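You operate a simulated robot arm through the tools that you are given. There is no shell and no other tool. Be economical: measure what you need, move in short steps, check, and stop when the job is done.

You run a simulated two-armed robot. Do the job below in one go: nothing can be reset, and whatever is moved stays where it is left.

JOB
Take the lid off the red tin and lay it down on the work table.

Only the result counts: the job must be done as asked and must still hold three seconds after the hand-in. Knocking over, shifting, dropping, spilling or breaking anything else fails it. A push-on lid holds only when it is set on centred and level and pressed home; a screw cap is set on level and turned clockwise until tight.

ROBOT AND FRAMES
Two 7-joint arms with two-finger grippers on one trunk, on a base that drives. Base frame: it is fixed to the floor where the robot stands at the start and does not move with it; the origin is under the middle of the robot, x ahead of it, y to its left, z up. Lengths are in cm, angles in rad, forces in N, time in s.
The left shoulder is at the start at [8.5, 21.6, 111.7], the right one opposite. With the tool pointing down near the work surface each hand reaches from about 30 to 82 cm from the robot's upright axis, wherever it stands, measured 20 degrees to its own side. Payload 3.18 kg a hand.
The tool frame of a hand sits at the grasp point between the pads (the TCP): z along the fingers, y along the line on which they close. The tips reach 3 cm beyond it. Largest opening 14.4 cm; the body of the gripper starts 10.3 cm behind the TCP.
Orientation is that of the tool frame in the base frame, as [roll, pitch, yaw] about the fixed x, y, z axes, in that order (R = Rz(yaw) Ry(pitch) Rx(roll)). With the fingers straight down and closing along the base's y, the tool's x points along the base's -x, its y along +y and its z along -z.

CONTROLS
- The arms move only by the tool step_arm. It takes "left_targets", "right_targets" or both (then of equal length, played together; a hand with none holds still); each is a list that holds one entry, the list of rows, each a list of 7 numbers: the shift along the tool's x, y, z in cm, then the turn, a rotation vector about the tool's x, y, z in rad, then the closure, from 0 (fully open) to 1 (shut). In form: [[[tx, ty, tz, ax, ay, az, claw], ...]]. A call has 1 to 10 rows; each row shifts and turns the commanded pose from where the row before left it, along the tool's axes as they then stand. Rows are played at 5 a second. More than 5 cm and 0.15 rad between two rows, or a gripper value outside its range, and nothing of the call is played. Where a pose cannot be reached the arm comes as near as it can. A force on the tool above 40 N (or 10 N above the force at the start of the call, whichever is more), or a blocked arm, ends the call early, and 0.2 s more pass. Each finger halts on what it meets, pressing with about 37 N; the grip force reading is that of the motor and also rises with nothing between the fingers. The clock runs only during rows and for 0.2 s after the last one: add rows that do not move to give the fingers time. It gives the time, the measured TCP pose, the force on the tool (base axes), the opening and the grip force at its end, in the units of the frame above (readings bear some noise), with the torque about the TCP (base axes, N m) and any sound that the robot's microphone picked up.
- Cameras (640 x 400 px; columns grow to the right, rows downward): "scene" is now at [18.27, 2.87, 131.14]; the picture's right is [0.35, -0.94, 0.00], its down [-0.54, -0.20, -0.81] and it looks along [0.76, 0.29, -0.58] (base axes); focal length 282 px, centre (320, 200). "left" rides on the left gripper at [7.6, -1.6, -14.3] in its tool frame; the picture's right is [0.21, 0.98, 0.00], its down [-0.84, 0.18, -0.51] and it looks along [-0.50, 0.11, 0.86] (tool axes); focal length 218 px, centre (320, 200). "right" rides on the right gripper at [7.6, 1.6, -14.3] in its tool frame; the picture's right is [-0.21, 0.98, 0.00], its down [-0.84, -0.18, -0.51] and it looks along [-0.50, -0.11, 0.86] (tool axes); focal length 218 px, centre (320, 200). There is no depth. A picture from a camera that has moved, and an enlarged one, comes with that camera's place and axes in the base frame and with its lens. The place of the scene camera against the robot may be out by one fixed shift of up to 1.2 cm in any direction.
- camera(camera): a new picture of that camera. The clock stands still meanwhile.
- lift_body(by): slides the trunk up (or, below 0, down) by that many cm; the arms and the scene camera ride with it, the base frame stays. It gives what a move gives, with no picture.
- steer(legs): drives the robot by 1 to 6 legs, each [ahead, left, turn to the left] in cm, cm and rad, along the robot's own axes; the way and the turn of a leg run together, so that a leg with both is an arc; at most 150 cm and 3.142 rad a leg. The arms and the cameras ride along, it lands a little off, and it stops where it bumps. It gives what a move gives.
- pan_tilt(pan, tilt): turns the head with the scene camera to pan (to the left, within 1.396 rad either way) and tilt (down, from -0.506 to 1.204), counted from straight ahead of the robot. It gives what a move gives.
- zoom(camera, box): a new picture of the part [left, top, right, bottom] of that camera's present view, enlarged. The clock stands still meanwhile.
- hand_in(): hands the job in; it is judged then, once.

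Work in short steps. Places have to be worked out from the pictures, the camera data and where the tool is seen: move nearer, look again, correct. Check each grasp and each placing, and mend what went wrong. You have 120 turns and 92 pictures in all, those below and enlarged ones among them. Open the grippers and draw the arms clear of the work before you hand the job in, unless the task says otherwise; then end with one line.

The tools are called by a JSON object that holds its "api" and its "payload". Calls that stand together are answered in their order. step_arm: Moves the arms, as the interface text tells. Its arguments: {"type":"object","properties":{"left_targets":{"type":"array","items":{"type":"array","items":{"type":"array","items":{"type":"number"}}}},"right_targets":{"type":"array","items":{"type":"array","items":{"type":"array","items":{"type":"number"}}}}},"required":[]} The other tools are called the same way: lift_body (by) slides the trunk up or down; steer (legs) drives the base; pan_tilt (pan, tilt) turns the head that bears the scene camera; camera (camera) takes a picture; zoom (camera, box) takes an enlarged picture of a part of a camera's view; hand_in () hands the job in.

At the start:

```text
time_s: 0.0
left_ee_pos: [38.25, 48.55, 106.47]
left_tcp_rot: [-3.14, 0.001, 3.14]
left_force: [-0.2, -0.2, 0.4]
left_wrist_torque: [0.0, 0.0, 0.02]
left_gripper_width: 14.39
left_grasp_force: 0.1
right_ee_pos: [34.28, 0.81, 112.08]
right_tcp_rot: [-3.14, -0.001, -3.14]
right_force: [0.7, -0.5, 0.3]
right_wrist_torque: [-0.02, -0.01, 0.0]
right_gripper_width: 14.42
right_grasp_force: 0.0
trunk travel left (down, up): [-20.0, 16.9]
robot x, y, heading: [0.48, -0.13, 0.001]
head pan, tilt: [0.358, 0.62]
```

scene: 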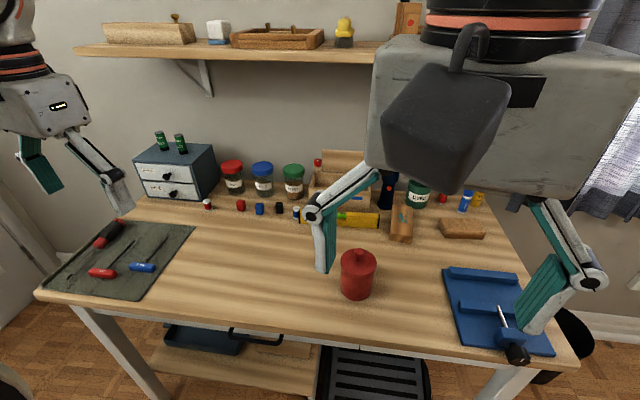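
right: 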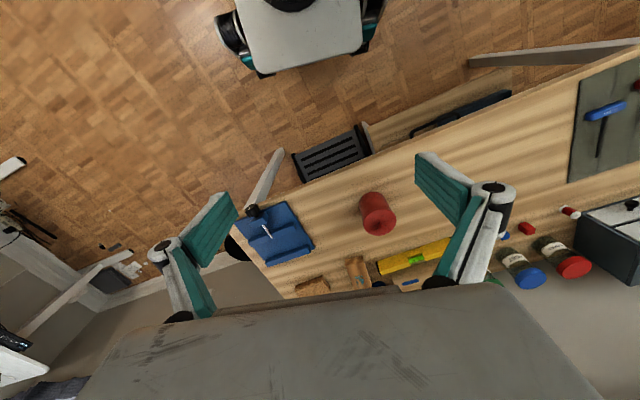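
left: 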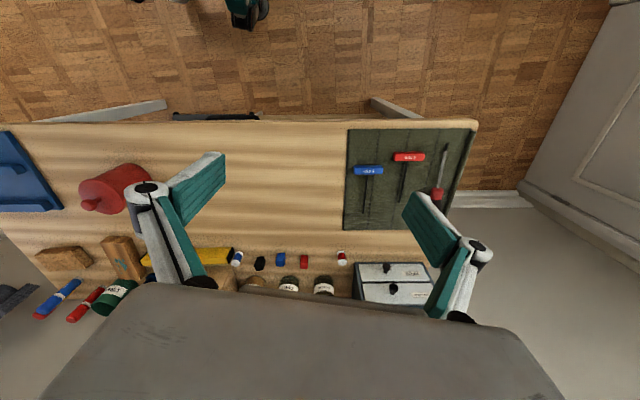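

The tin triangulates to about [60.5, 9.5], with the lid top near z 84. I'll zoom in to see the lid and tin shape.

{"api": "zoom", "payload": {"camera": "scene", "box": [290, 220, 418, 300]}}

{"api": "zoom", "payload": {"camera": "left", "box": [60, 140, 188, 220]}}

{"api": "zoom", "payload": {"camera": "right", "box": [314, 170, 442, 250]}}

```text
5.00 times, centred on (354, 260) of scene
camera zoom: at [18.27, 2.87, 131.14], right [0.35, -0.94, 0.0], down [-0.54, -0.2, -0.81], along [0.76, 0.29, -0.58], focal length 1409 px, centre (150, -100)
```

zoom: 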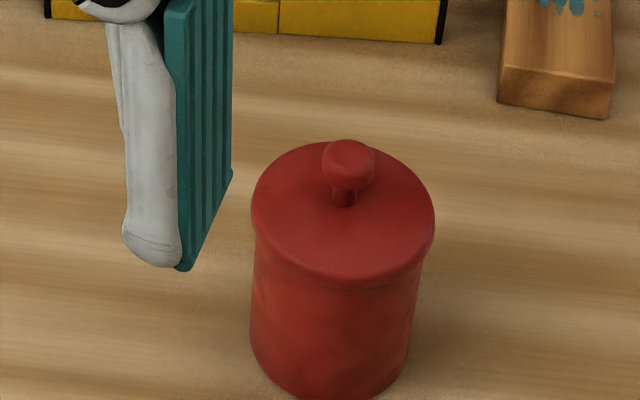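

```text
5.00 times, centred on (124, 180) of left
camera zoom: at [30.71, 46.81, 120.62], right [-0.21, 0.98, 0.0], down [0.84, 0.18, 0.51], along [0.5, 0.11, -0.86], focal length 1091 px, centre (1300, 300)
```

zoom: 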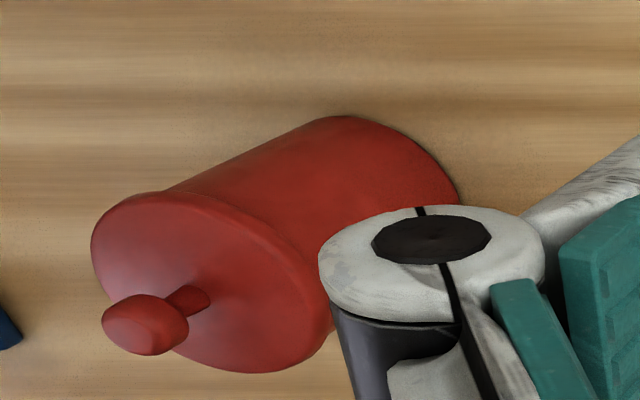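

```text
5.00 times, centred on (378, 210) of right
camera zoom: at [26.69, 2.3, 126.33], right [0.21, 0.98, 0.0], down [0.84, -0.18, 0.51], along [0.49, -0.11, -0.86], focal length 1091 px, centre (30, 150)
```

zoom: 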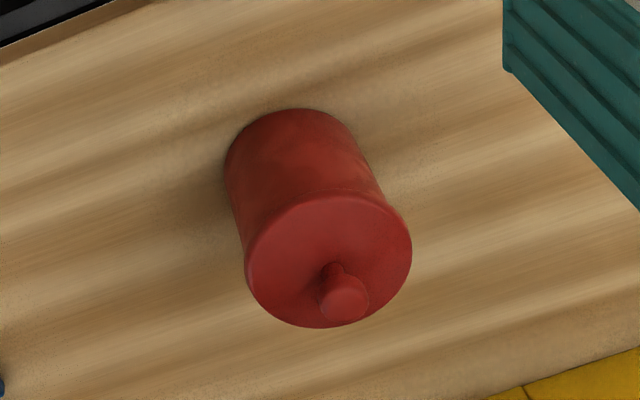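

The knob head is around [60.3, 9.7, 86.4], the lid top is about 83.5 with an 8 cm diameter, and the table is about 74.5. I plan to hold the body with the left hand, tilted 45° from the left side below the rim, and pull the knob with the right. First I'll turn the left hand.

{"api": "step_arm", "payload": {"left_targets": [[[0, 0, 0, 0, 0, 0.15, 0], [0, 0, 0, 0, 0, 0.15, 0], [0, 0, 0, 0, 0, 0.15, 0], [0, 0, 0, 0, 0, 0.15, 0], [0, 0, 0, 0, 0, 0.15, 0], [0, 0, 0, 0, 0, 0.15, 0], [0, 0, 0, 0, 0, 0.15, 0], [0, 0, 0, 0, 0, 0.15, 0], [0, 0, 0, 0, 0, 0.15, 0], [0, 0, 0, 0, 0, 0.15, 0]]]}}

```text
time_s: 2.2
left_ee_pos: [38.27, 48.35, 106.36]
left_tcp_rot: [3.141, 0.0, 1.641]
left_force: [-0.1, -0.5, -1.0]
left_wrist_torque: [-0.01, 0.0, 0.0]
left_gripper_width: 14.39
left_grasp_force: 0.2
right_ee_pos: [34.33, 0.8, 112.07]
right_tcp_rot: [3.141, -0.002, 3.141]
right_force: [-0.2, 0.1, -0.4]
right_wrist_torque: [0.02, 0.0, 0.01]
right_gripper_width: 14.41
right_grasp_force: 0.1
trunk travel left (down, up): [-20.0, 16.9]
robot x, y, heading: [-0.0, 0.49, -0.001]
head pan, tilt: [0.358, 0.62]
```

The yaw went as commanded. Next I'll finish the yaw and tilt 45°.

{"api": "step_arm", "payload": {"left_targets": [[[0, 0, 0, 0, 0, 0.0708, 0], [0, 0, 0, 0, -0.15, 0, 0], [0, 0, 0, 0, -0.15, 0, 0], [0, 0, 0, 0, -0.15, 0, 0], [0, 0, 0, 0, -0.15, 0, 0], [0, 0, 0, 0, -0.15, 0, 0], [0, 0, 0, 0, -0.0354, 0, 0]]]}}

```text
time_s: 3.8
left_ee_pos: [42.5, 48.02, 102.43]
left_tcp_rot: [3.134, 0.431, 1.572]
left_force: [0.3, 1.0, -0.1]
left_wrist_torque: [0.01, 0.04, -0.02]
left_gripper_width: 14.4
left_grasp_force: 0.0
left hand out of reach, approached as far as the arm can: row 3, 4, 5, 6, 7
right_ee_pos: [34.29, 0.95, 112.01]
right_tcp_rot: [-3.142, -0.003, -3.14]
right_force: [0.1, 0.5, -0.4]
right_wrist_torque: [-0.08, 0.04, 0.0]
right_gripper_width: 14.42
right_grasp_force: 0.0
trunk travel left (down, up): [-20.0, 16.9]
robot x, y, heading: [0.5, 0.19, 0.003]
head pan, tilt: [0.358, 0.62]
```

The tilt was limited at that high pose. I'll move toward the pre-grasp above-left of the tin, where it should be reachable.

{"api": "step_arm", "payload": {"left_targets": [[[-0.9, 2.75, 2.38, 0, 0, 0, 0], [-0.9, 2.75, 2.38, 0, 0, 0, 0], [-0.9, 2.75, 2.38, 0, 0, 0, 0], [-0.9, 2.75, 2.38, 0, 0, 0, 0], [-0.9, 2.75, 2.38, 0, 0, 0, 0], [-0.9, 2.75, 2.38, 0, 0, 0, 0], [-0.9, 2.75, 2.38, 0, 0, 0, 0], [-0.9, 2.75, 2.38, 0, 0, 0, 0], [0, 0, 0, 0, 0, 0, 0]]]}}

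```text
time_s: 5.8
left_ee_pos: [64.55, 33.65, 88.45]
left_tcp_rot: [3.134, 0.433, 1.571]
left_force: [0.1, 0.4, 0.0]
left_wrist_torque: [-0.02, -0.03, -0.02]
left_gripper_width: 14.41
left_grasp_force: 0.1
right_ee_pos: [34.18, 0.79, 112.05]
right_tcp_rot: [-3.141, 0.0, -3.141]
right_force: [-0.2, -0.8, 0.1]
right_wrist_torque: [-0.02, -0.01, 0.0]
right_gripper_width: 14.41
right_grasp_force: 0.0
trunk travel left (down, up): [-20.0, 16.9]
robot x, y, heading: [0.09, 0.24, 0.0]
head pan, tilt: [0.358, 0.62]
```

The tilt is at 0.43 rad, and the hand is at [64.5, 33.6, 88.5]. I'll translate to the pre-grasp, then complete the tilt.

{"api": "step_arm", "payload": {"left_targets": [[[-2.6, -1.05, 0.35, 0, 0, 0, 0], [-2.6, -1.05, 0.35, 0, 0, 0, 0], [-2.6, -1.05, 0.35, 0, 0, 0, 0], [-2.6, -1.05, 0.35, 0, 0, 0, 0], [0, 0, 0, 0, -0.118, 0, 0], [0, 0, 0, 0, -0.118, 0, 0], [0, 0, 0, 0, -0.118, 0, 0], [0, 0, 0, 0, 0, 0, 0]]]}}

{"api": "camera", "payload": {"camera": "left"}}

{"api": "camera", "payload": {"camera": "scene"}}

```text
time_s: 7.6
left_ee_pos: [60.3, 23.47, 91.47]
left_tcp_rot: [3.131, 0.786, 1.565]
left_force: [0.4, -0.6, 0.1]
left_wrist_torque: [0.06, -0.04, 0.0]
left_gripper_width: 14.42
left_grasp_force: 0.2
right_ee_pos: [34.3, 0.77, 112.05]
right_tcp_rot: [3.14, 0.0, 3.14]
right_force: [-0.7, 0.2, 0.7]
right_wrist_torque: [-0.01, -0.01, 0.01]
right_gripper_width: 14.43
right_grasp_force: 0.1
trunk travel left (down, up): [-20.0, 16.9]
robot x, y, heading: [-0.41, -0.28, 0.001]
head pan, tilt: [0.358, 0.62]
```

```text
85 pictures are left
camera left: at [58.77, 39.04, 96.03], right [0.98, 0.15, -0.14], down [0.17, -0.24, 0.96], along [0.11, -0.96, -0.26], focal length 218 px, centre (320, 200)
```

left: 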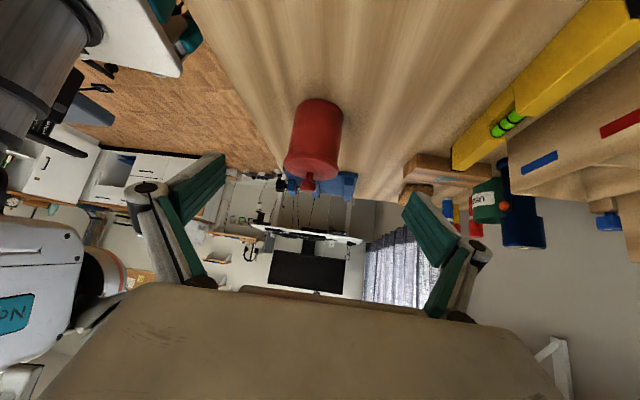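

```text
84 pictures are left
camera scene: at [18.23, 2.8, 131.16], right [0.35, -0.94, 0.0], down [-0.54, -0.2, -0.81], along [0.76, 0.29, -0.58], focal length 282 px, centre (320, 200)
```

scene: 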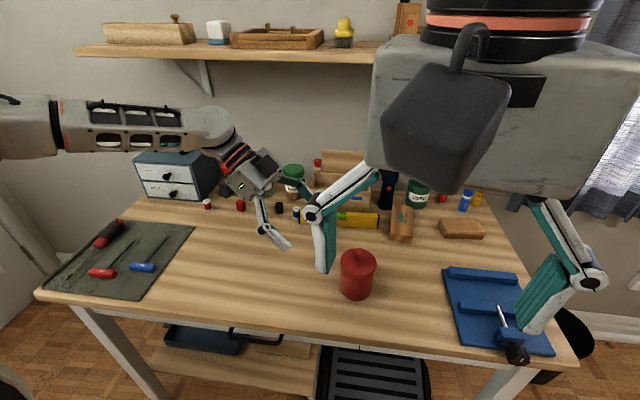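

The pose is good: the tin's axis measures x≈60.2 and the hand is at 60.3. I'll advance 15 cm along the fingers and check.

{"api": "step_arm", "payload": {"left_targets": [[[0, 0, 3, 0, 0, 0, 0], [0, 0, 3, 0, 0, 0, 0], [0, 0, 3, 0, 0, 0, 0], [0, 0, 3, 0, 0, 0, 0], [0, 0, 3, 0, 0, 0, 0], [0, 0, 0, 0, 0, 0, 0]]]}}

{"api": "camera", "payload": {"camera": "left"}}

{"api": "zoom", "payload": {"camera": "scene", "box": [240, 180, 432, 300]}}

```text
time_s: 9.0
left_ee_pos: [59.16, 12.88, 81.83]
left_tcp_rot: [3.128, 0.779, 1.566]
left_force: [0.3, -0.3, 0.3]
left_wrist_torque: [-0.01, -0.02, -0.01]
left_gripper_width: 14.44
left_grasp_force: 0.1
left hand out of reach, approached as far as the arm can: row 5
right_ee_pos: [34.25, 0.83, 112.14]
right_tcp_rot: [-3.141, -0.002, 3.141]
right_force: [-0.1, -0.3, 0.1]
right_wrist_torque: [-0.02, -0.03, -0.01]
right_gripper_width: 14.39
right_grasp_force: 0.0
trunk travel left (down, up): [-20.0, 16.9]
robot x, y, heading: [0.15, 0.2, 0.001]
head pan, tilt: [0.358, 0.62]
```

```text
83 pictures are left
camera left: at [57.66, 28.47, 86.54], right [0.98, 0.15, -0.14], down [0.17, -0.24, 0.95], along [0.11, -0.96, -0.26], focal length 218 px, centre (320, 200)
```

left: 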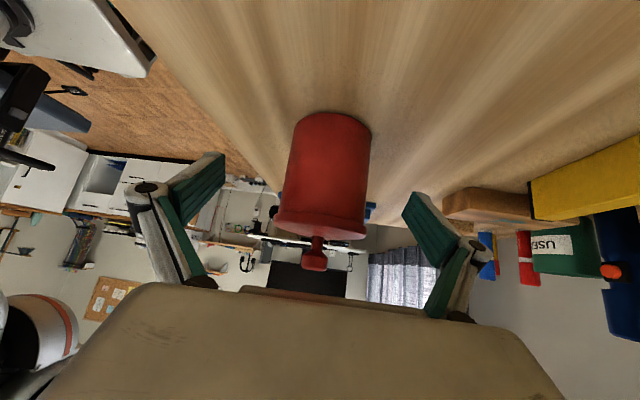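

```text
3.33 times, centred on (336, 240) of scene
camera zoom: at [18.26, 2.89, 131.15], right [0.35, -0.94, 0.0], down [-0.54, -0.2, -0.81], along [0.76, 0.29, -0.58], focal length 939 px, centre (267, 67)
```

zoom: 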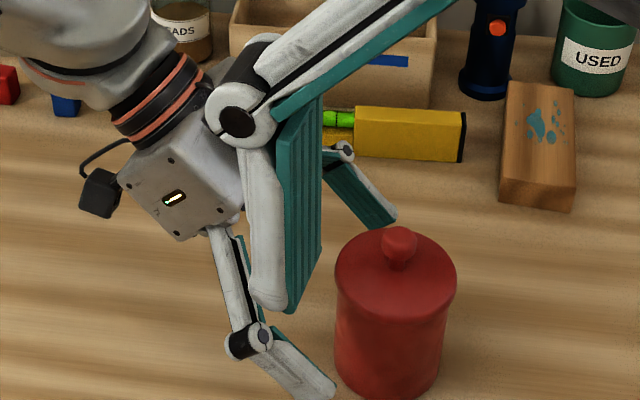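

Row 5 was out of reach, so the hand is at [59.2, 12.9, 81.8] with the tin between the fingers. Lowering the trunk keeps the arm's joint pose and brings the hand down, so I'll lower by 3.

{"api": "lift_body", "payload": {"by": -3.0}}

{"api": "step_arm", "payload": {"left_targets": [[[0, 0.5, 0, 0, 0, 0, 0], [-0.35, 0.5, 0.35, 0, 0, 0, 0], [-0.35, 0, 0.35, 0, 0, 0, 0], [-0.35, 0, 0.35, 0, 0, 0, 0], [-0.35, 0, 0.35, 0, 0, 0, 0], [0, 0, 0, 0, 0, 0, 0]]]}}

```text
time_s: 9.8
left_ee_pos: [59.24, 12.89, 79.06]
left_tcp_rot: [3.127, 0.786, 1.565]
left_force: [-0.6, -0.6, -0.2]
left_wrist_torque: [0.04, -0.01, 0.01]
left_gripper_width: 14.42
left_grasp_force: 0.0
right_ee_pos: [33.97, 0.86, 109.32]
right_tcp_rot: [-3.14, 0.001, -3.141]
right_force: [-0.9, 0.1, 0.3]
right_wrist_torque: [-0.01, -0.05, 0.02]
right_gripper_width: 14.44
right_grasp_force: 0.1
trunk travel left (down, up): [-17.0, 19.9]
robot x, y, heading: [0.07, -0.15, -0.001]
head pan, tilt: [0.358, 0.62]
```

```text
time_s: 11.2
left_ee_pos: [60.37, 10.97, 78.94]
left_tcp_rot: [3.133, 0.785, 1.568]
left_force: [0.6, -0.3, -0.1]
left_wrist_torque: [-0.02, -0.01, 0.0]
left_gripper_width: 14.4
left_grasp_force: 0.1
right_ee_pos: [34.28, 0.71, 109.0]
right_tcp_rot: [-3.141, -0.002, -3.141]
right_force: [0.5, 0.4, 0.1]
right_wrist_torque: [-0.03, 0.0, 0.0]
right_gripper_width: 14.42
right_grasp_force: 0.1
trunk travel left (down, up): [-17.0, 19.9]
robot x, y, heading: [0.15, 0.15, -0.001]
head pan, tilt: [0.358, 0.62]
```

It reached [60.4, 11.0, 78.9]. I'll go 0.6 more along the fingers and check the centring before closing.

{"api": "step_arm", "payload": {"left_targets": [[[0, 0, 0.6, 0, 0, 0, 0], [0, 0, 0, 0, 0, 0, 0]]]}}

{"api": "camera", "payload": {"camera": "left"}}

{"api": "zoom", "payload": {"camera": "scene", "box": [240, 180, 432, 300]}}

{"api": "camera", "payload": {"camera": "right"}}

```text
time_s: 11.8
left_ee_pos: [60.39, 10.55, 78.47]
left_tcp_rot: [3.133, 0.786, 1.568]
left_force: [0.7, -0.6, -0.6]
left_wrist_torque: [0.0, -0.04, -0.02]
left_gripper_width: 14.41
left_grasp_force: 0.0
right_ee_pos: [34.23, 0.95, 109.0]
right_tcp_rot: [-3.14, -0.002, -3.141]
right_force: [-0.1, 0.8, -0.5]
right_wrist_torque: [0.03, 0.0, -0.01]
right_gripper_width: 14.41
right_grasp_force: 0.0
trunk travel left (down, up): [-17.0, 19.9]
robot x, y, heading: [-0.13, 0.36, -0.005]
head pan, tilt: [0.358, 0.62]
```

```text
81 pictures are left
camera left: at [58.76, 26.1, 83.1], right [0.98, 0.15, -0.14], down [0.17, -0.24, 0.96], along [0.11, -0.96, -0.26], focal length 218 px, centre (320, 200)
```

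left: 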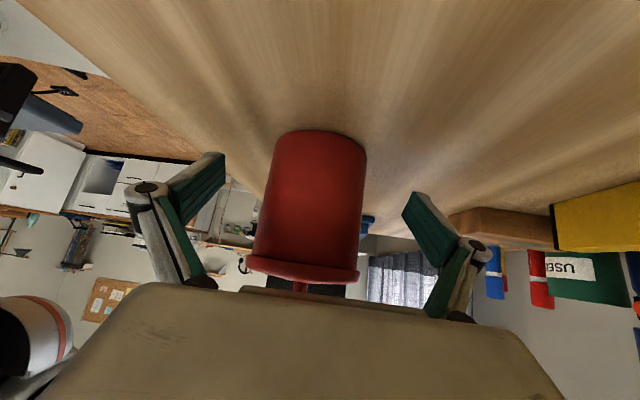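

```text
3.33 times, centred on (336, 240) of scene
camera zoom: at [20.99, 2.87, 127.9], right [0.35, -0.94, 0.0], down [-0.54, -0.2, -0.81], along [0.76, 0.29, -0.58], focal length 939 px, centre (267, 67)
```

zoom: 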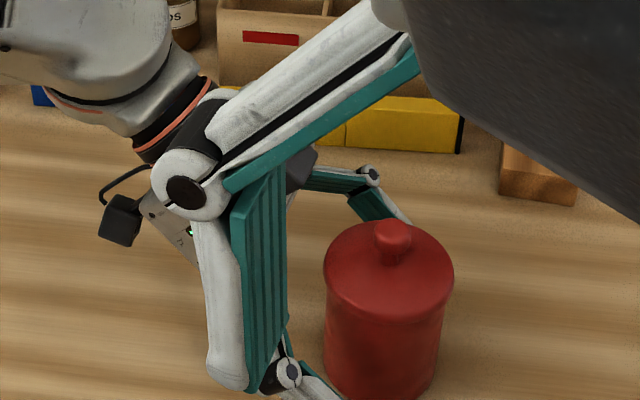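

```text
79 pictures are left
camera right: at [26.68, 2.3, 123.34], right [0.21, 0.98, 0.0], down [0.84, -0.18, 0.51], along [0.49, -0.11, -0.86], focal length 218 px, centre (320, 200)
```

right: 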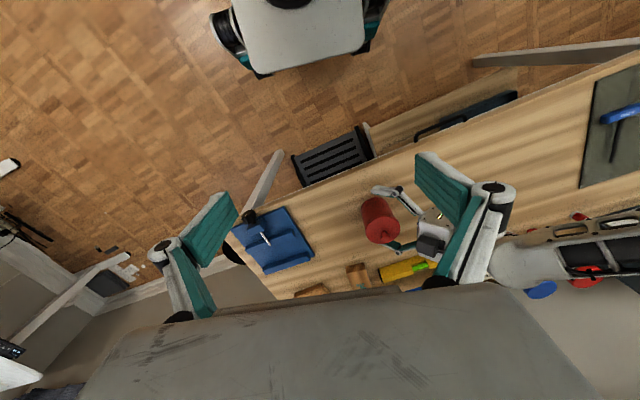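

The tin axis is at x≈60.15 against the hand at 60.39, so I'll shift −0.2 and close gently in stages.

{"api": "step_arm", "payload": {"left_targets": [[[0, -0.2, 0, 0, 0, 0, 0], [0, 0, 0, 0, 0, 0, 0.2], [0, 0, 0, 0, 0, 0, 0.35], [0, 0, 0, 0, 0, 0, 0.4], [0, 0, 0, 0, 0, 0, 0.43], [0, 0, 0, 0, 0, 0, 0.45], [0, 0, 0, 0, 0, 0, 0.47], [0, 0, 0, 0, 0, 0, 0.47]]]}}

{"api": "camera", "payload": {"camera": "left"}}

```text
time_s: 13.6
left_ee_pos: [60.08, 10.59, 78.51]
left_tcp_rot: [3.131, 0.788, 1.566]
left_force: [0.2, 0.7, 0.5]
left_wrist_torque: [-0.01, -0.03, 0.02]
left_gripper_width: 7.63
left_grasp_force: 0.0
right_ee_pos: [34.23, 0.79, 109.06]
right_tcp_rot: [-3.141, 0.0, -3.141]
right_force: [-0.3, -0.5, 0.7]
right_wrist_torque: [0.01, 0.02, -0.01]
right_gripper_width: 14.42
right_grasp_force: 0.1
trunk travel left (down, up): [-17.0, 19.9]
robot x, y, heading: [0.07, -0.01, 0.004]
head pan, tilt: [0.358, 0.62]
```

```text
78 pictures are left
camera left: at [58.54, 26.09, 83.09], right [0.98, 0.15, -0.14], down [0.17, -0.24, 0.96], along [0.11, -0.96, -0.26], focal length 218 px, centre (320, 200)
```

left: 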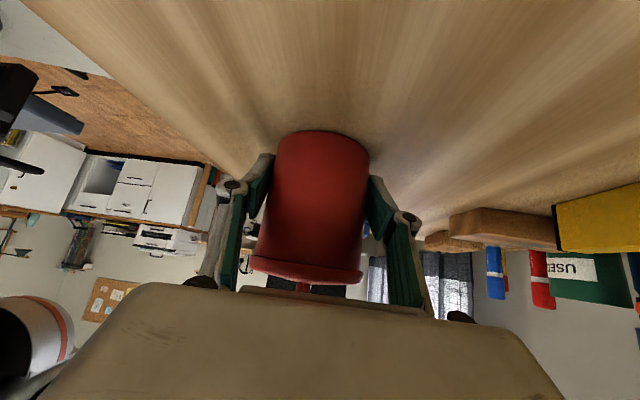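

The fingers are well centred and not yet in contact. I'll keep closing in small steps.

{"api": "step_arm", "payload": {"left_targets": [[[0, 0, 0, 0, 0, 0, 0.48], [0, 0, 0, 0, 0, 0, 0.49], [0, 0, 0, 0, 0, 0, 0.5], [0, 0, 0, 0, 0, 0, 0.51], [0, 0, 0, 0, 0, 0, 0.52], [0, 0, 0, 0, 0, 0, 0.54], [0, 0, 0, 0, 0, 0, 0.56], [0, 0, 0, 0, 0, 0, 0.56]]]}}

{"api": "camera", "payload": {"camera": "left"}}

```text
time_s: 15.3
left_ee_pos: [60.01, 10.42, 78.51]
left_tcp_rot: [3.134, 0.785, 1.567]
left_force: [-1.7, 0.6, 1.7]
left_wrist_torque: [0.01, 0.1, 0.01]
left_gripper_width: 7.29
left_grasp_force: 37.2
right_ee_pos: [34.13, 0.83, 109.1]
right_tcp_rot: [-3.14, -0.001, -3.141]
right_force: [-0.5, -0.3, 0.3]
right_wrist_torque: [0.02, -0.01, -0.01]
right_gripper_width: 14.41
right_grasp_force: 0.1
trunk travel left (down, up): [-17.0, 19.9]
robot x, y, heading: [-0.09, 0.08, -0.005]
head pan, tilt: [0.358, 0.62]
```

```text
77 pictures are left
camera left: at [58.53, 26.08, 83.1], right [0.98, 0.15, -0.14], down [0.17, -0.24, 0.96], along [0.11, -0.96, -0.26], focal length 218 px, centre (320, 200)
```

left: 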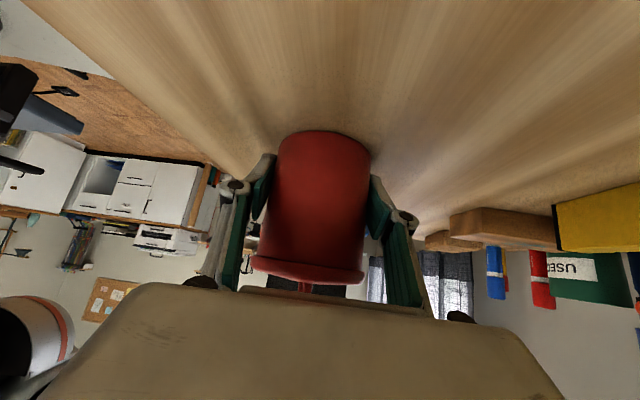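

The body is gripped at 7.29 cm. Now I'll bring the right hand over the knob, partly closed to about 5 cm.

{"api": "step_arm", "payload": {"right_targets": [[[-3.7, 1.27, 0, 0, 0, 0, 0.3], [-3.7, 1.27, 0, 0, 0, 0, 0.65], [-3.7, 1.27, 0, 0, 0, 0, 0.65], [-3.7, 1.27, 0, 0, 0, 0, 0.65], [-3.7, 1.27, 2, 0, 0, 0, 0.65], [-3.7, 1.27, 2, 0, 0, 0, 0.65], [-3.7, 1.27, 3, 0, 0, 0, 0.65], [0, 0, 3, 0, 0, 0, 0.65], [0, 0, 0, 0, 0, 0, 0.65]]]}}

{"api": "camera", "payload": {"camera": "right"}}

{"api": "camera", "payload": {"camera": "scene"}}

```text
time_s: 17.6
left_ee_pos: [60.14, 10.47, 78.46]
left_tcp_rot: [3.133, 0.784, 1.569]
left_force: [-0.6, 1.0, 0.3]
left_wrist_torque: [-0.08, 0.05, -0.04]
left_gripper_width: 7.28
left_grasp_force: 36.7
right_ee_pos: [60.77, 9.48, 102.15]
right_tcp_rot: [3.084, 0.015, 3.127]
right_force: [-0.5, -0.5, -0.4]
right_wrist_torque: [-0.03, -0.01, -0.01]
right_gripper_width: 5.01
right_grasp_force: 0.0
trunk travel left (down, up): [-17.0, 19.9]
robot x, y, heading: [0.37, -0.0, -0.001]
head pan, tilt: [0.358, 0.62]
stopped in row 9 (right hand): the arm was blocked; the commanded pose is now the measured one
```

```text
76 pictures are left
camera right: at [53.06, 10.16, 116.29], right [0.22, 0.97, 0.06], down [0.83, -0.22, 0.51], along [0.51, -0.06, -0.86], focal length 218 px, centre (320, 200)
```

right: 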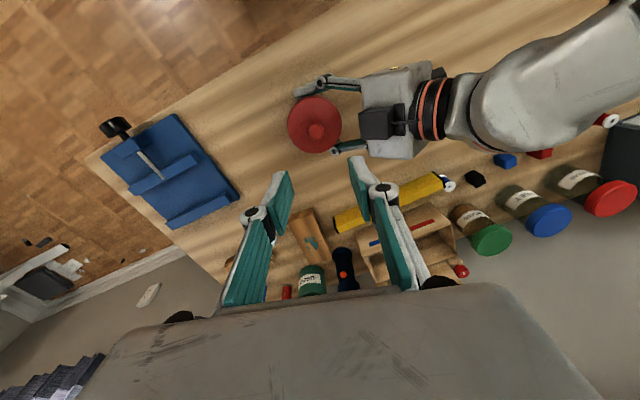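

```text
75 pictures are left
camera scene: at [20.99, 2.83, 127.9], right [0.35, -0.94, 0.0], down [-0.54, -0.2, -0.81], along [0.76, 0.29, -0.58], focal length 282 px, centre (320, 200)
```

scene: 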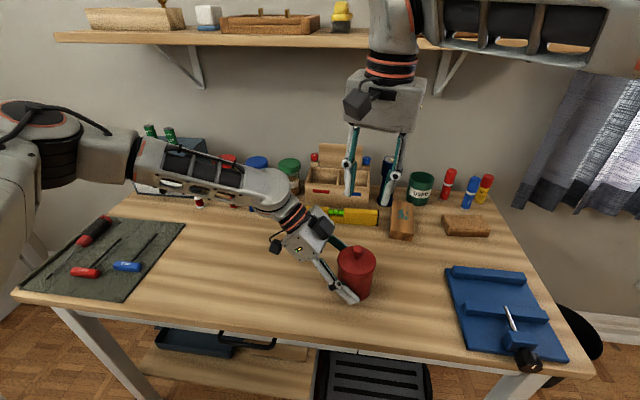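

The right arm was blocked at z 102 with its roll slightly off, though the force on the tool is nil. I'll look at the right arm to see what stops it.

{"api": "pan_tilt", "payload": {"pan": -0.5, "tilt": 0.2}}

{"api": "camera", "payload": {"camera": "scene"}}

```text
time_s: 18.7
left_ee_pos: [60.06, 10.48, 78.55]
left_tcp_rot: [3.133, 0.787, 1.568]
left_force: [-1.0, -1.0, 0.5]
left_wrist_torque: [-0.04, -0.05, 0.0]
left_gripper_width: 7.29
left_grasp_force: 36.0
right_ee_pos: [60.88, 9.35, 102.13]
right_tcp_rot: [3.086, 0.014, 3.126]
right_force: [0.2, 0.4, 0.1]
right_wrist_torque: [-0.01, -0.01, -0.02]
right_gripper_width: 5.05
right_grasp_force: 0.1
trunk travel left (down, up): [-17.0, 19.9]
robot x, y, heading: [0.18, -0.26, -0.002]
head pan, tilt: [-0.499, 0.201]
```

```text
74 pictures are left
camera scene: at [20.95, -4.68, 131.74], right [-0.48, -0.88, 0.0], down [-0.18, 0.1, -0.98], along [0.86, -0.47, -0.2], focal length 282 px, centre (320, 200)
```

scene: 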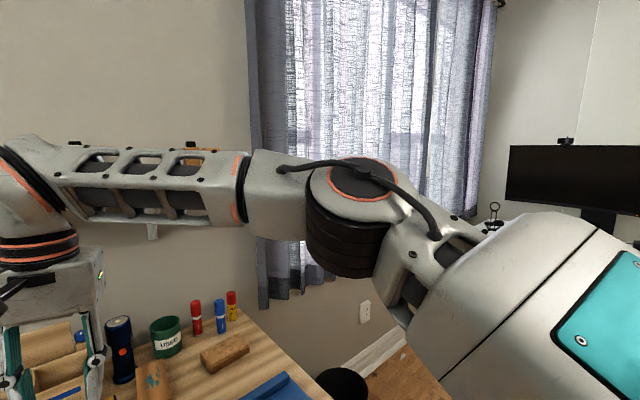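

I see no contact. It may have been lag or a joint limit, so I'll retry with small steps: correct the roll, then descend 2 cm.

{"api": "step_arm", "payload": {"right_targets": [[[0, 0, 0, -0.055, 0, 0, 0.65], [0, 0, 0, 0, 0, 0, 0.65], [0, 0, 0.5, 0, 0, 0, 0.65], [0, 0, 0.5, 0, 0, 0, 0.65], [0, 0, 0.5, 0, 0, 0, 0.65], [0, 0, 0, 0, 0, 0, 0.65]]]}}

{"api": "camera", "payload": {"camera": "left"}}

```text
time_s: 20.1
left_ee_pos: [60.1, 10.45, 78.51]
left_tcp_rot: [3.133, 0.785, 1.567]
left_force: [0.1, 0.1, 0.8]
left_wrist_torque: [-0.02, 0.04, 0.04]
left_gripper_width: 7.3
left_grasp_force: 36.5
right_ee_pos: [60.81, 9.74, 100.28]
right_tcp_rot: [3.037, 0.015, 3.131]
right_force: [-0.9, -0.7, 0.6]
right_wrist_torque: [0.05, 0.02, 0.01]
right_gripper_width: 5.08
right_grasp_force: 0.0
trunk travel left (down, up): [-17.0, 19.9]
robot x, y, heading: [-0.26, 0.24, -0.002]
head pan, tilt: [-0.499, 0.201]
```

```text
73 pictures are left
camera left: at [58.53, 26.07, 83.1], right [0.98, 0.15, -0.14], down [0.17, -0.24, 0.96], along [0.11, -0.96, -0.26], focal length 218 px, centre (320, 200)
```

left: 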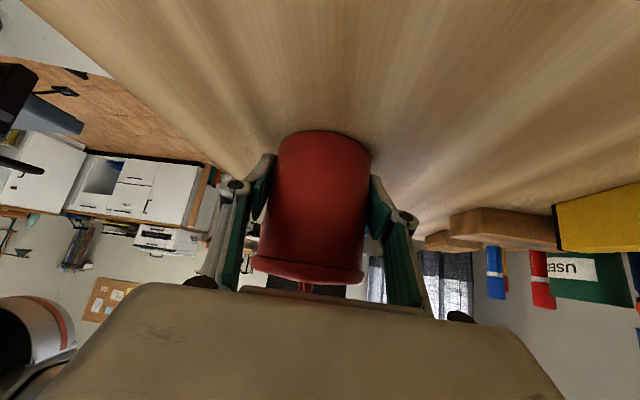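

It moves freely, but my rotation sign was wrong. I'll correct roll by +0.105 and shift x by −0.65.

{"api": "step_arm", "payload": {"right_targets": [[[0.65, 0, 0, 0.105, 0, 0, 0.65], [0, 0, 0, 0, 0, 0, 0.65], [0, 0, 0, 0, 0, 0, 0.65]]]}}

{"api": "camera", "payload": {"camera": "right"}}

{"api": "pan_tilt", "payload": {"pan": 0.25, "tilt": 0.6}}

{"api": "camera", "payload": {"camera": "scene"}}

```text
time_s: 20.9
left_ee_pos: [59.97, 10.41, 78.51]
left_tcp_rot: [3.132, 0.783, 1.567]
left_force: [1.2, -0.8, 1.1]
left_wrist_torque: [-0.08, -0.03, 0.0]
left_gripper_width: 7.26
left_grasp_force: 37.3
right_ee_pos: [61.34, 8.29, 101.29]
right_tcp_rot: [3.111, 0.012, 3.094]
right_force: [0.4, -0.2, 0.5]
right_wrist_torque: [0.0, -0.03, 0.03]
right_gripper_width: 5.05
right_grasp_force: 0.1
trunk travel left (down, up): [-17.0, 19.9]
robot x, y, heading: [-0.15, -0.0, 0.004]
head pan, tilt: [-0.499, 0.201]
```

```text
72 pictures are left
camera right: at [53.66, 9.64, 115.5], right [0.25, 0.97, 0.03], down [0.83, -0.23, 0.51], along [0.5, -0.1, -0.86], focal length 218 px, centre (320, 200)
```

right: 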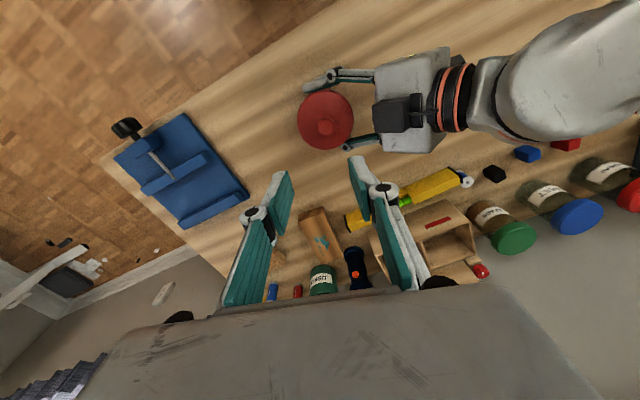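

```text
time_s: 22.0
left_ee_pos: [60.17, 10.53, 78.39]
left_tcp_rot: [3.133, 0.785, 1.568]
left_force: [0.2, -2.1, 2.3]
left_wrist_torque: [-0.1, 0.01, 0.03]
left_gripper_width: 7.25
left_grasp_force: 36.8
right_ee_pos: [61.05, 8.51, 101.6]
right_tcp_rot: [3.108, 0.015, 3.101]
right_force: [-0.2, -0.6, -0.1]
right_wrist_torque: [0.0, 0.0, 0.01]
right_gripper_width: 5.02
right_grasp_force: 0.0
trunk travel left (down, up): [-17.0, 19.9]
robot x, y, heading: [-0.03, -0.16, -0.0]
head pan, tilt: [0.25, 0.6]
```

```text
71 pictures are left
camera scene: at [21.33, 1.94, 128.07], right [0.25, -0.97, 0.0], down [-0.55, -0.14, -0.83], along [0.8, 0.2, -0.56], focal length 282 px, centre (320, 200)
```

scene: 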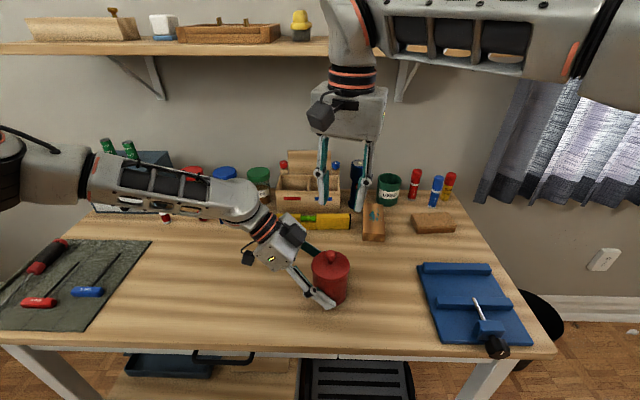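

Everything is well apart in the picture, so the limit seems to be the right wrist being unable to go further left when vertical. I'll approach tilted from the right instead, mirroring the left hand and closing along x. First I back off and yaw −90° about tool z.

{"api": "step_arm", "payload": {"right_targets": [[[0, -2, -2, 0, 0, 0, 0.65], [0, -2, -2, 0, 0, -0.1, 0.65], [0, -2, 0, 0, 0, -0.15, 0.65], [0, 0, 0, 0, 0, -0.15, 0.65], [0, 0, 0, 0, 0, -0.15, 0.65], [0, 0, 0, 0, 0, -0.15, 0.65], [0, 0, 0, 0, 0, -0.15, 0.65], [0, 0, 0, 0, 0, -0.15, 0.65], [0, 0, 0, 0, 0, -0.15, 0.65], [0, 0, 0, 0, 0, -0.15, 0.65]]]}}

```text
time_s: 24.2
left_ee_pos: [60.13, 10.45, 78.48]
left_tcp_rot: [3.133, 0.785, 1.567]
left_force: [1.0, -0.3, 2.3]
left_wrist_torque: [0.0, -0.04, 0.05]
left_gripper_width: 7.27
left_grasp_force: 36.8
right_ee_pos: [60.07, 3.56, 104.39]
right_tcp_rot: [-3.14, 0.024, -2.811]
right_force: [0.5, 0.0, 0.2]
right_wrist_torque: [-0.01, -0.05, -0.01]
right_gripper_width: 5.06
right_grasp_force: 0.0
right hand out of reach, approached as far as the arm can: row 4, 5, 6, 7, 8, 9, 10
trunk travel left (down, up): [-17.0, 19.9]
robot x, y, heading: [0.09, -0.13, -0.0]
head pan, tilt: [0.25, 0.6]
```

The yaw stops at about −0.3 this way. I'll try turning the opposite way (+) instead.

{"api": "step_arm", "payload": {"right_targets": [[[0, 0, 0, 0, 0, 0.15, 0.65], [0, 0, 0, 0, 0, 0.15, 0.65], [0, 0, 0, 0, 0, 0.15, 0.65], [0, 0, 0, 0, 0, 0.15, 0.65], [0, 0, 0, 0, 0, 0.15, 0.65], [0, 0, 0, 0, 0, 0.15, 0.65], [0, 0, 0, 0, 0, 0.15, 0.65], [0, 0, 0, 0, 0, 0.15, 0.65], [0, 0, 0, 0, 0, 0.15, 0.65], [0, 0, 0, 0, 0, 0.15, 0.65]]]}}

```text
time_s: 26.4
left_ee_pos: [60.03, 10.46, 78.38]
left_tcp_rot: [3.132, 0.785, 1.568]
left_force: [-0.3, 0.0, 1.3]
left_wrist_torque: [-0.06, 0.04, 0.01]
left_gripper_width: 7.28
left_grasp_force: 36.7
right_ee_pos: [60.03, 3.79, 104.4]
right_tcp_rot: [3.117, 0.003, 1.97]
right_force: [-0.2, -0.2, -0.4]
right_wrist_torque: [0.0, 0.0, 0.01]
right_gripper_width: 5.06
right_grasp_force: 0.0
trunk travel left (down, up): [-17.0, 19.9]
robot x, y, heading: [-0.21, 0.09, 0.002]
head pan, tilt: [0.25, 0.6]
```

This way works; yaw is at 1.97. I'll finish to 1.571 and tilt by 0.35 so the wrist leans to the right.

{"api": "step_arm", "payload": {"right_targets": [[[0, 0, 0, 0, 0, 0.133, 0.65], [0, 0, 0, 0, 0, 0.133, 0.65], [0, 0, 0, 0, 0, 0.133, 0.65], [0, 0, 0, 0, 0.12, 0, 0.65], [0, 0, 0, 0, 0.12, 0, 0.65], [0, 0, 0, 0, 0.11, 0, 0.65], [0, 0, 0, 0, 0, 0, 0.65]]]}}

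{"api": "camera", "payload": {"camera": "right"}}

{"api": "camera", "payload": {"camera": "scene"}}

```text
time_s: 28.0
left_ee_pos: [60.07, 10.61, 78.52]
left_tcp_rot: [3.132, 0.785, 1.566]
left_force: [0.3, 0.7, 1.9]
left_wrist_torque: [-0.02, 0.03, -0.05]
left_gripper_width: 7.29
left_grasp_force: 37.2
right_ee_pos: [60.0, 3.72, 104.37]
right_tcp_rot: [3.117, -0.355, 1.582]
right_force: [0.0, 0.3, 0.5]
right_wrist_torque: [0.04, -0.01, 0.0]
right_gripper_width: 5.05
right_grasp_force: 0.0
trunk travel left (down, up): [-17.0, 19.9]
robot x, y, heading: [0.05, -0.2, -0.002]
head pan, tilt: [0.25, 0.6]
```

```text
70 pictures are left
camera right: at [61.43, 5.8, 120.38], right [0.98, -0.19, -0.05], down [-0.18, -0.97, 0.18], along [-0.08, -0.16, -0.98], focal length 218 px, centre (320, 200)
```

right: 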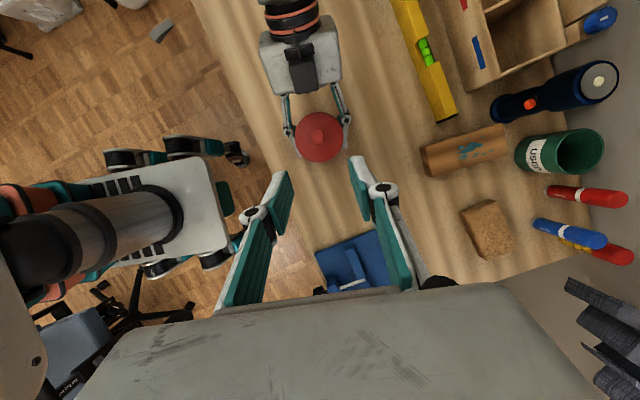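

```text
69 pictures are left
camera scene: at [21.33, 1.96, 128.07], right [0.25, -0.97, 0.0], down [-0.55, -0.14, -0.83], along [0.8, 0.2, -0.56], focal length 282 px, centre (320, 200)
```

scene: 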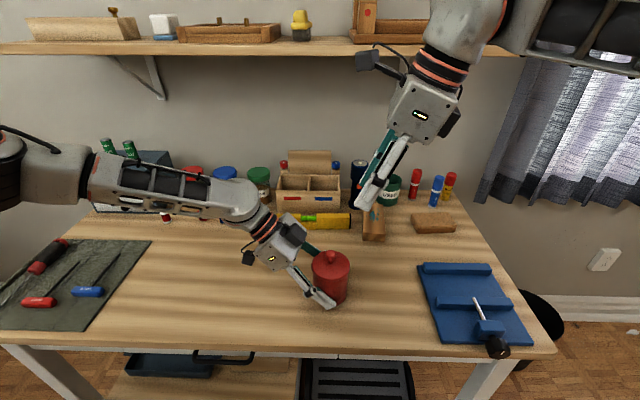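

The knob projects to about [60.3, 10, 86.4], almost exactly along the right fingers' axis. I'll fix the small roll and advance 12 cm.

{"api": "step_arm", "payload": {"right_targets": [[[0, 0.2, 3, 0.025, 0, 0, 0.65], [0, 0, 3, 0, 0, 0, 0.65], [0, 0, 3, 0, 0, 0, 0.65], [0, 0, 3, 0, 0, 0, 0.65], [0, 0, 0, 0, 0, 0, 0.65]]]}}

{"api": "camera", "payload": {"camera": "right"}}

{"api": "zoom", "payload": {"camera": "scene", "box": [230, 170, 422, 290]}}

```text
time_s: 29.2
left_ee_pos: [60.09, 10.46, 78.45]
left_tcp_rot: [3.133, 0.785, 1.567]
left_force: [-1.0, 0.1, 1.8]
left_wrist_torque: [0.0, 0.05, 0.01]
left_gripper_width: 7.27
left_grasp_force: 36.9
right_ee_pos: [60.28, 7.93, 93.02]
right_tcp_rot: [3.14, -0.356, 1.584]
right_force: [1.3, 0.3, 0.1]
right_wrist_torque: [0.02, -0.01, 0.03]
right_gripper_width: 5.05
right_grasp_force: 0.2
trunk travel left (down, up): [-17.0, 19.9]
robot x, y, heading: [0.15, 0.14, 0.003]
head pan, tilt: [0.25, 0.6]
```

```text
68 pictures are left
camera right: at [62.0, 9.98, 109.04], right [0.98, -0.18, -0.07], down [-0.17, -0.97, 0.18], along [-0.1, -0.17, -0.98], focal length 218 px, centre (320, 200)
```

right: 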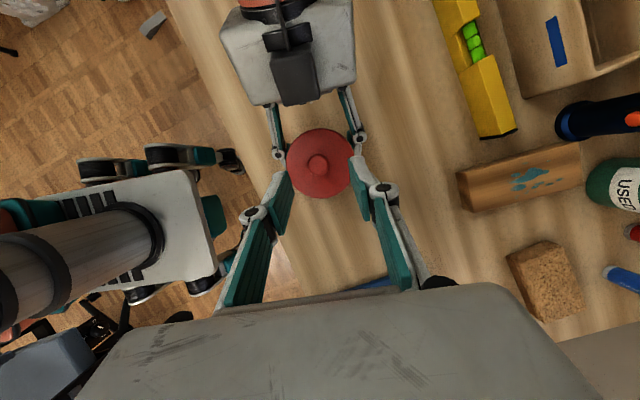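

```text
3.33 times, centred on (326, 230) of scene
camera zoom: at [21.32, 1.96, 128.07], right [0.25, -0.97, 0.0], down [-0.55, -0.14, -0.83], along [0.8, 0.2, -0.56], focal length 939 px, centre (300, 100)
```

zoom: 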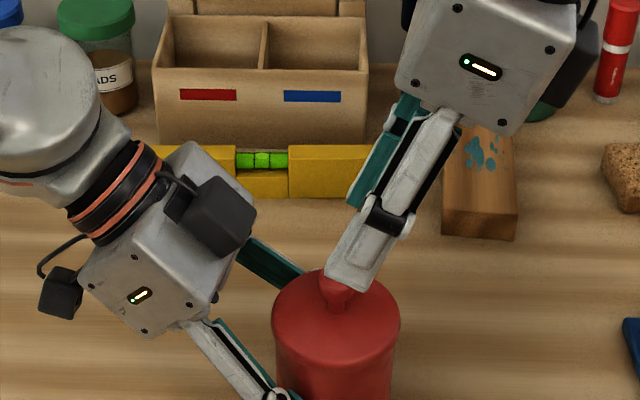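

The knob refines to [60.05, 9.7, 86.4]. I'll advance to TCP [60.05, 9.7, 87.3].

{"api": "step_arm", "payload": {"right_targets": [[[-0.15, -0.11, 2, 0, 0, 0, 0.65], [-0.15, -0.11, 2, 0, 0, 0, 0.65], [0, 0, 1.2, 0, 0, 0, 0.65], [0, 0, 0.8, 0, 0, 0, 0.65], [0, 0, 0, 0, 0, 0, 0.65]]]}}

{"api": "zoom", "payload": {"camera": "right", "box": [240, 100, 400, 200]}}

{"api": "zoom", "payload": {"camera": "scene", "box": [280, 220, 376, 280]}}

```text
time_s: 30.4
left_ee_pos: [60.09, 10.57, 78.46]
left_tcp_rot: [3.132, 0.787, 1.567]
left_force: [5.5, 0.3, -7.0]
left_wrist_torque: [-0.6, 0.02, 0.0]
left_gripper_width: 7.28
left_grasp_force: 37.6
right_ee_pos: [60.26, 9.88, 87.63]
right_tcp_rot: [3.139, -0.359, 1.584]
right_force: [-2.8, -6.6, 26.0]
right_wrist_torque: [-0.19, 0.28, 0.04]
right_gripper_width: 5.04
right_grasp_force: 10.7
trunk travel left (down, up): [-17.0, 19.9]
robot x, y, heading: [-0.07, 0.3, -0.001]
head pan, tilt: [0.25, 0.6]
```

```text
4.00 times, centred on (320, 150) of right
camera zoom: at [61.73, 11.84, 103.65], right [0.98, -0.18, -0.07], down [-0.17, -0.97, 0.18], along [-0.1, -0.16, -0.98], focal length 873 px, centre (320, 400)
```

zoom: 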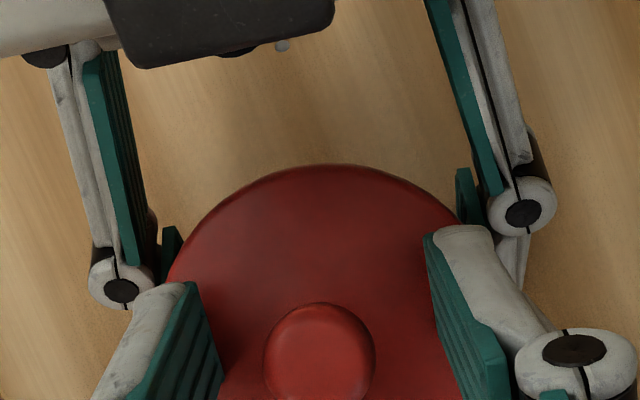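

```text
6.67 times, centred on (328, 250) of scene
camera zoom: at [21.27, 1.94, 128.11], right [0.25, -0.97, 0.0], down [-0.55, -0.14, -0.83], along [0.8, 0.2, -0.56], focal length 1878 px, centre (267, -133)
```

zoom: 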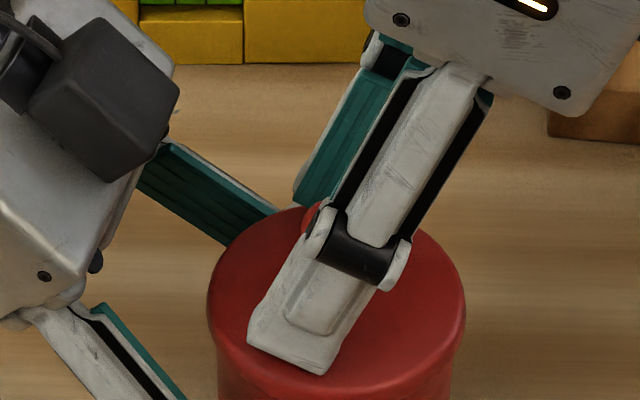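

The fingertips touched the lid (26 N down), so the lid top is a bit higher than I reckoned. I'll back up 0.6 cm straight up, which still leaves the knob between the pads.

{"api": "step_arm", "payload": {"right_targets": [[[0.2, 0, -0.56, 0, 0, 0, 0.65], [0, 0, 0, 0, 0, 0, 0.65]]]}}

```text
time_s: 31.0
left_ee_pos: [60.14, 10.42, 78.48]
left_tcp_rot: [3.132, 0.788, 1.567]
left_force: [-1.0, 1.3, 0.6]
left_wrist_torque: [0.18, -0.01, 0.02]
left_gripper_width: 7.29
left_grasp_force: 37.0
right_ee_pos: [60.05, 9.78, 87.74]
right_tcp_rot: [-3.14, -0.354, 1.584]
right_force: [-0.1, 0.2, 0.0]
right_wrist_torque: [0.02, -0.03, 0.01]
right_gripper_width: 5.05
right_grasp_force: 0.1
trunk travel left (down, up): [-17.0, 19.9]
robot x, y, heading: [0.06, 0.09, -0.001]
head pan, tilt: [0.25, 0.6]
```

The contact is gone, and the right hand is at [60.05, 9.78, 87.74]. I'll close on the knob gradually.

{"api": "step_arm", "payload": {"right_targets": [[[0, 0, 0, 0, 0, 0, 0.75], [0, 0, 0, 0, 0, 0, 0.8], [0, 0, 0, 0, 0, 0, 0.83], [0, 0, 0, 0, 0, 0, 0.86], [0, 0, 0, 0, 0, 0, 0.89], [0, 0, 0, 0, 0, 0, 0.92], [0, 0, 0, 0, 0, 0, 0.95], [0, 0, 0, 0, 0, 0, 1], [0, 0, 0, 0, 0, 0, 1]]]}}

{"api": "zoom", "payload": {"camera": "right", "box": [240, 100, 400, 200]}}

```text
time_s: 33.0
left_ee_pos: [60.03, 10.64, 78.57]
left_tcp_rot: [3.133, 0.787, 1.567]
left_force: [-0.4, -1.8, 0.9]
left_wrist_torque: [0.02, -0.01, 0.01]
left_gripper_width: 7.27
left_grasp_force: 37.5
right_ee_pos: [60.09, 9.75, 87.89]
right_tcp_rot: [-3.141, -0.357, 1.583]
right_force: [-0.1, -0.4, -0.5]
right_wrist_torque: [0.01, 0.0, 0.02]
right_gripper_width: 1.9
right_grasp_force: 37.0
trunk travel left (down, up): [-17.0, 19.9]
robot x, y, heading: [-0.13, -0.03, 0.001]
head pan, tilt: [0.25, 0.6]
heard: snap
```

```text
4.00 times, centred on (320, 150) of right
camera zoom: at [61.75, 11.84, 103.95], right [0.98, -0.18, -0.07], down [-0.17, -0.97, 0.18], along [-0.1, -0.17, -0.98], focal length 873 px, centre (320, 400)
```

zoom: 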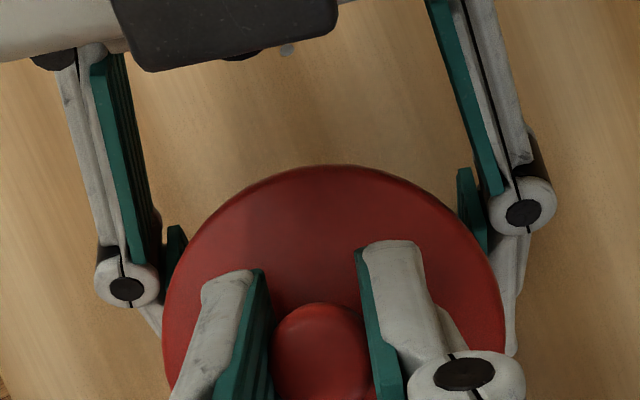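

The knob is gripped at 1.9 cm, and I heard a snap, so the lid may have popped loose. I'll lift straight up slowly.

{"api": "step_arm", "payload": {"right_targets": [[[0.1, 0, -0.28, 0, 0, 0, 1], [0.1, 0, -0.28, 0, 0, 0, 1], [0.1, 0, -0.28, 0, 0, 0, 1], [0.17, 0, -0.47, 0, 0, 0, 1], [0.17, 0, -0.47, 0, 0, 0, 1], [0, 0, 0, 0, 0, 0, 1]]]}}

{"api": "zoom", "payload": {"camera": "scene", "box": [264, 210, 392, 290]}}

{"api": "camera", "payload": {"camera": "left"}}

```text
time_s: 34.4
left_ee_pos: [60.11, 10.51, 78.53]
left_tcp_rot: [3.133, 0.786, 1.567]
left_force: [0.8, -0.5, 1.6]
left_wrist_torque: [0.02, 0.03, -0.01]
left_gripper_width: 7.25
left_grasp_force: 37.3
right_ee_pos: [60.01, 9.64, 89.75]
right_tcp_rot: [-3.141, -0.355, 1.583]
right_force: [-0.6, -0.1, -0.6]
right_wrist_torque: [0.03, 0.0, 0.0]
right_gripper_width: 1.9
right_grasp_force: 36.7
trunk travel left (down, up): [-17.0, 19.9]
robot x, y, heading: [0.16, -0.11, -0.003]
head pan, tilt: [0.25, 0.6]
```

```text
5.00 times, centred on (328, 250) of scene
camera zoom: at [21.33, 1.96, 128.07], right [0.25, -0.97, 0.0], down [-0.55, -0.14, -0.83], along [0.8, 0.2, -0.56], focal length 1409 px, centre (280, -50)
```

zoom: 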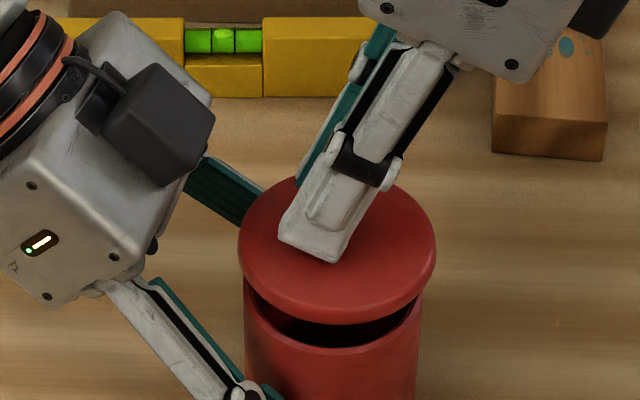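

```text
62 pictures are left
camera left: at [58.53, 26.07, 83.09], right [0.98, 0.15, -0.14], down [0.17, -0.24, 0.96], along [0.11, -0.96, -0.26], focal length 218 px, centre (320, 200)
```

left: 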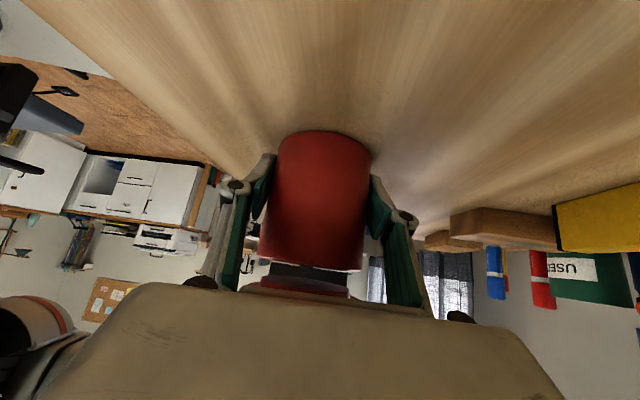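

The lid is off and the tin hasn't moved. I'll lift it higher, then carry it right to about [59, −3].

{"api": "step_arm", "payload": {"right_targets": [[[0.7, 0, -1.87, 0, 0, 0, 1], [0.7, 0, -1.87, 0, 0, 0, 1], [0.7, 0, -1.87, 0, 0, 0, 1], [-2.4, -0.2, -0.88, 0, 0, 0, 1], [-2.4, -0.2, -0.88, 0, 0, 0, 1], [-2.4, -0.2, -0.88, 0, 0, 0, 1], [-2.4, -0.2, -0.88, 0, 0, 0, 1], [-2.4, -0.2, -0.88, 0, 0, 0, 1], [0, 0, 0, 0, 0, 0, 1]]]}}

{"api": "camera", "payload": {"camera": "scene"}}

{"api": "camera", "payload": {"camera": "right"}}

```text
time_s: 36.4
left_ee_pos: [60.1, 10.56, 78.59]
left_tcp_rot: [3.133, 0.786, 1.568]
left_force: [-0.2, 0.4, 1.2]
left_wrist_torque: [0.0, 0.03, -0.02]
left_gripper_width: 7.29
left_grasp_force: 37.4
right_ee_pos: [59.25, -3.02, 95.75]
right_tcp_rot: [-3.14, -0.357, 1.583]
right_force: [0.2, 0.0, 0.7]
right_wrist_torque: [0.02, 0.01, -0.02]
right_gripper_width: 1.93
right_grasp_force: 36.6
trunk travel left (down, up): [-17.0, 19.9]
robot x, y, heading: [0.12, -0.07, -0.002]
head pan, tilt: [0.25, 0.6]
```

```text
61 pictures are left
camera scene: at [21.34, 1.96, 128.07], right [0.25, -0.97, 0.0], down [-0.55, -0.14, -0.83], along [0.8, 0.2, -0.56], focal length 282 px, centre (320, 200)
```

scene: 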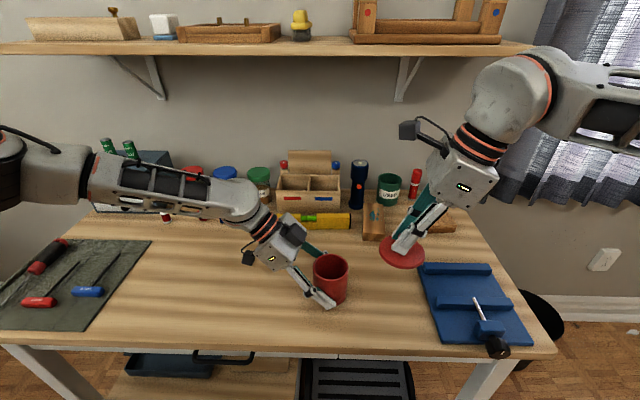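

```text
60 pictures are left
camera right: at [60.95, -0.98, 111.77], right [0.98, -0.18, -0.07], down [-0.17, -0.97, 0.18], along [-0.1, -0.17, -0.98], focal length 218 px, centre (320, 200)
```

right: 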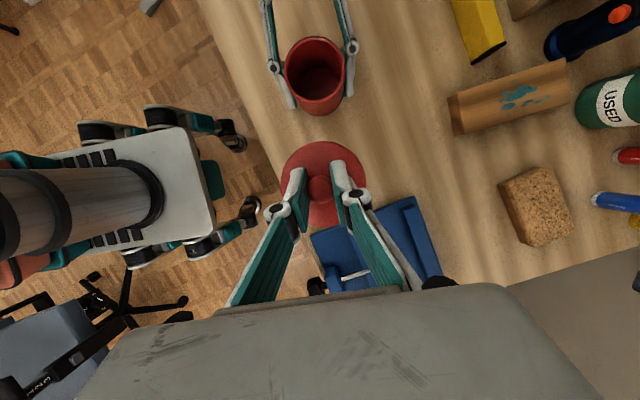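

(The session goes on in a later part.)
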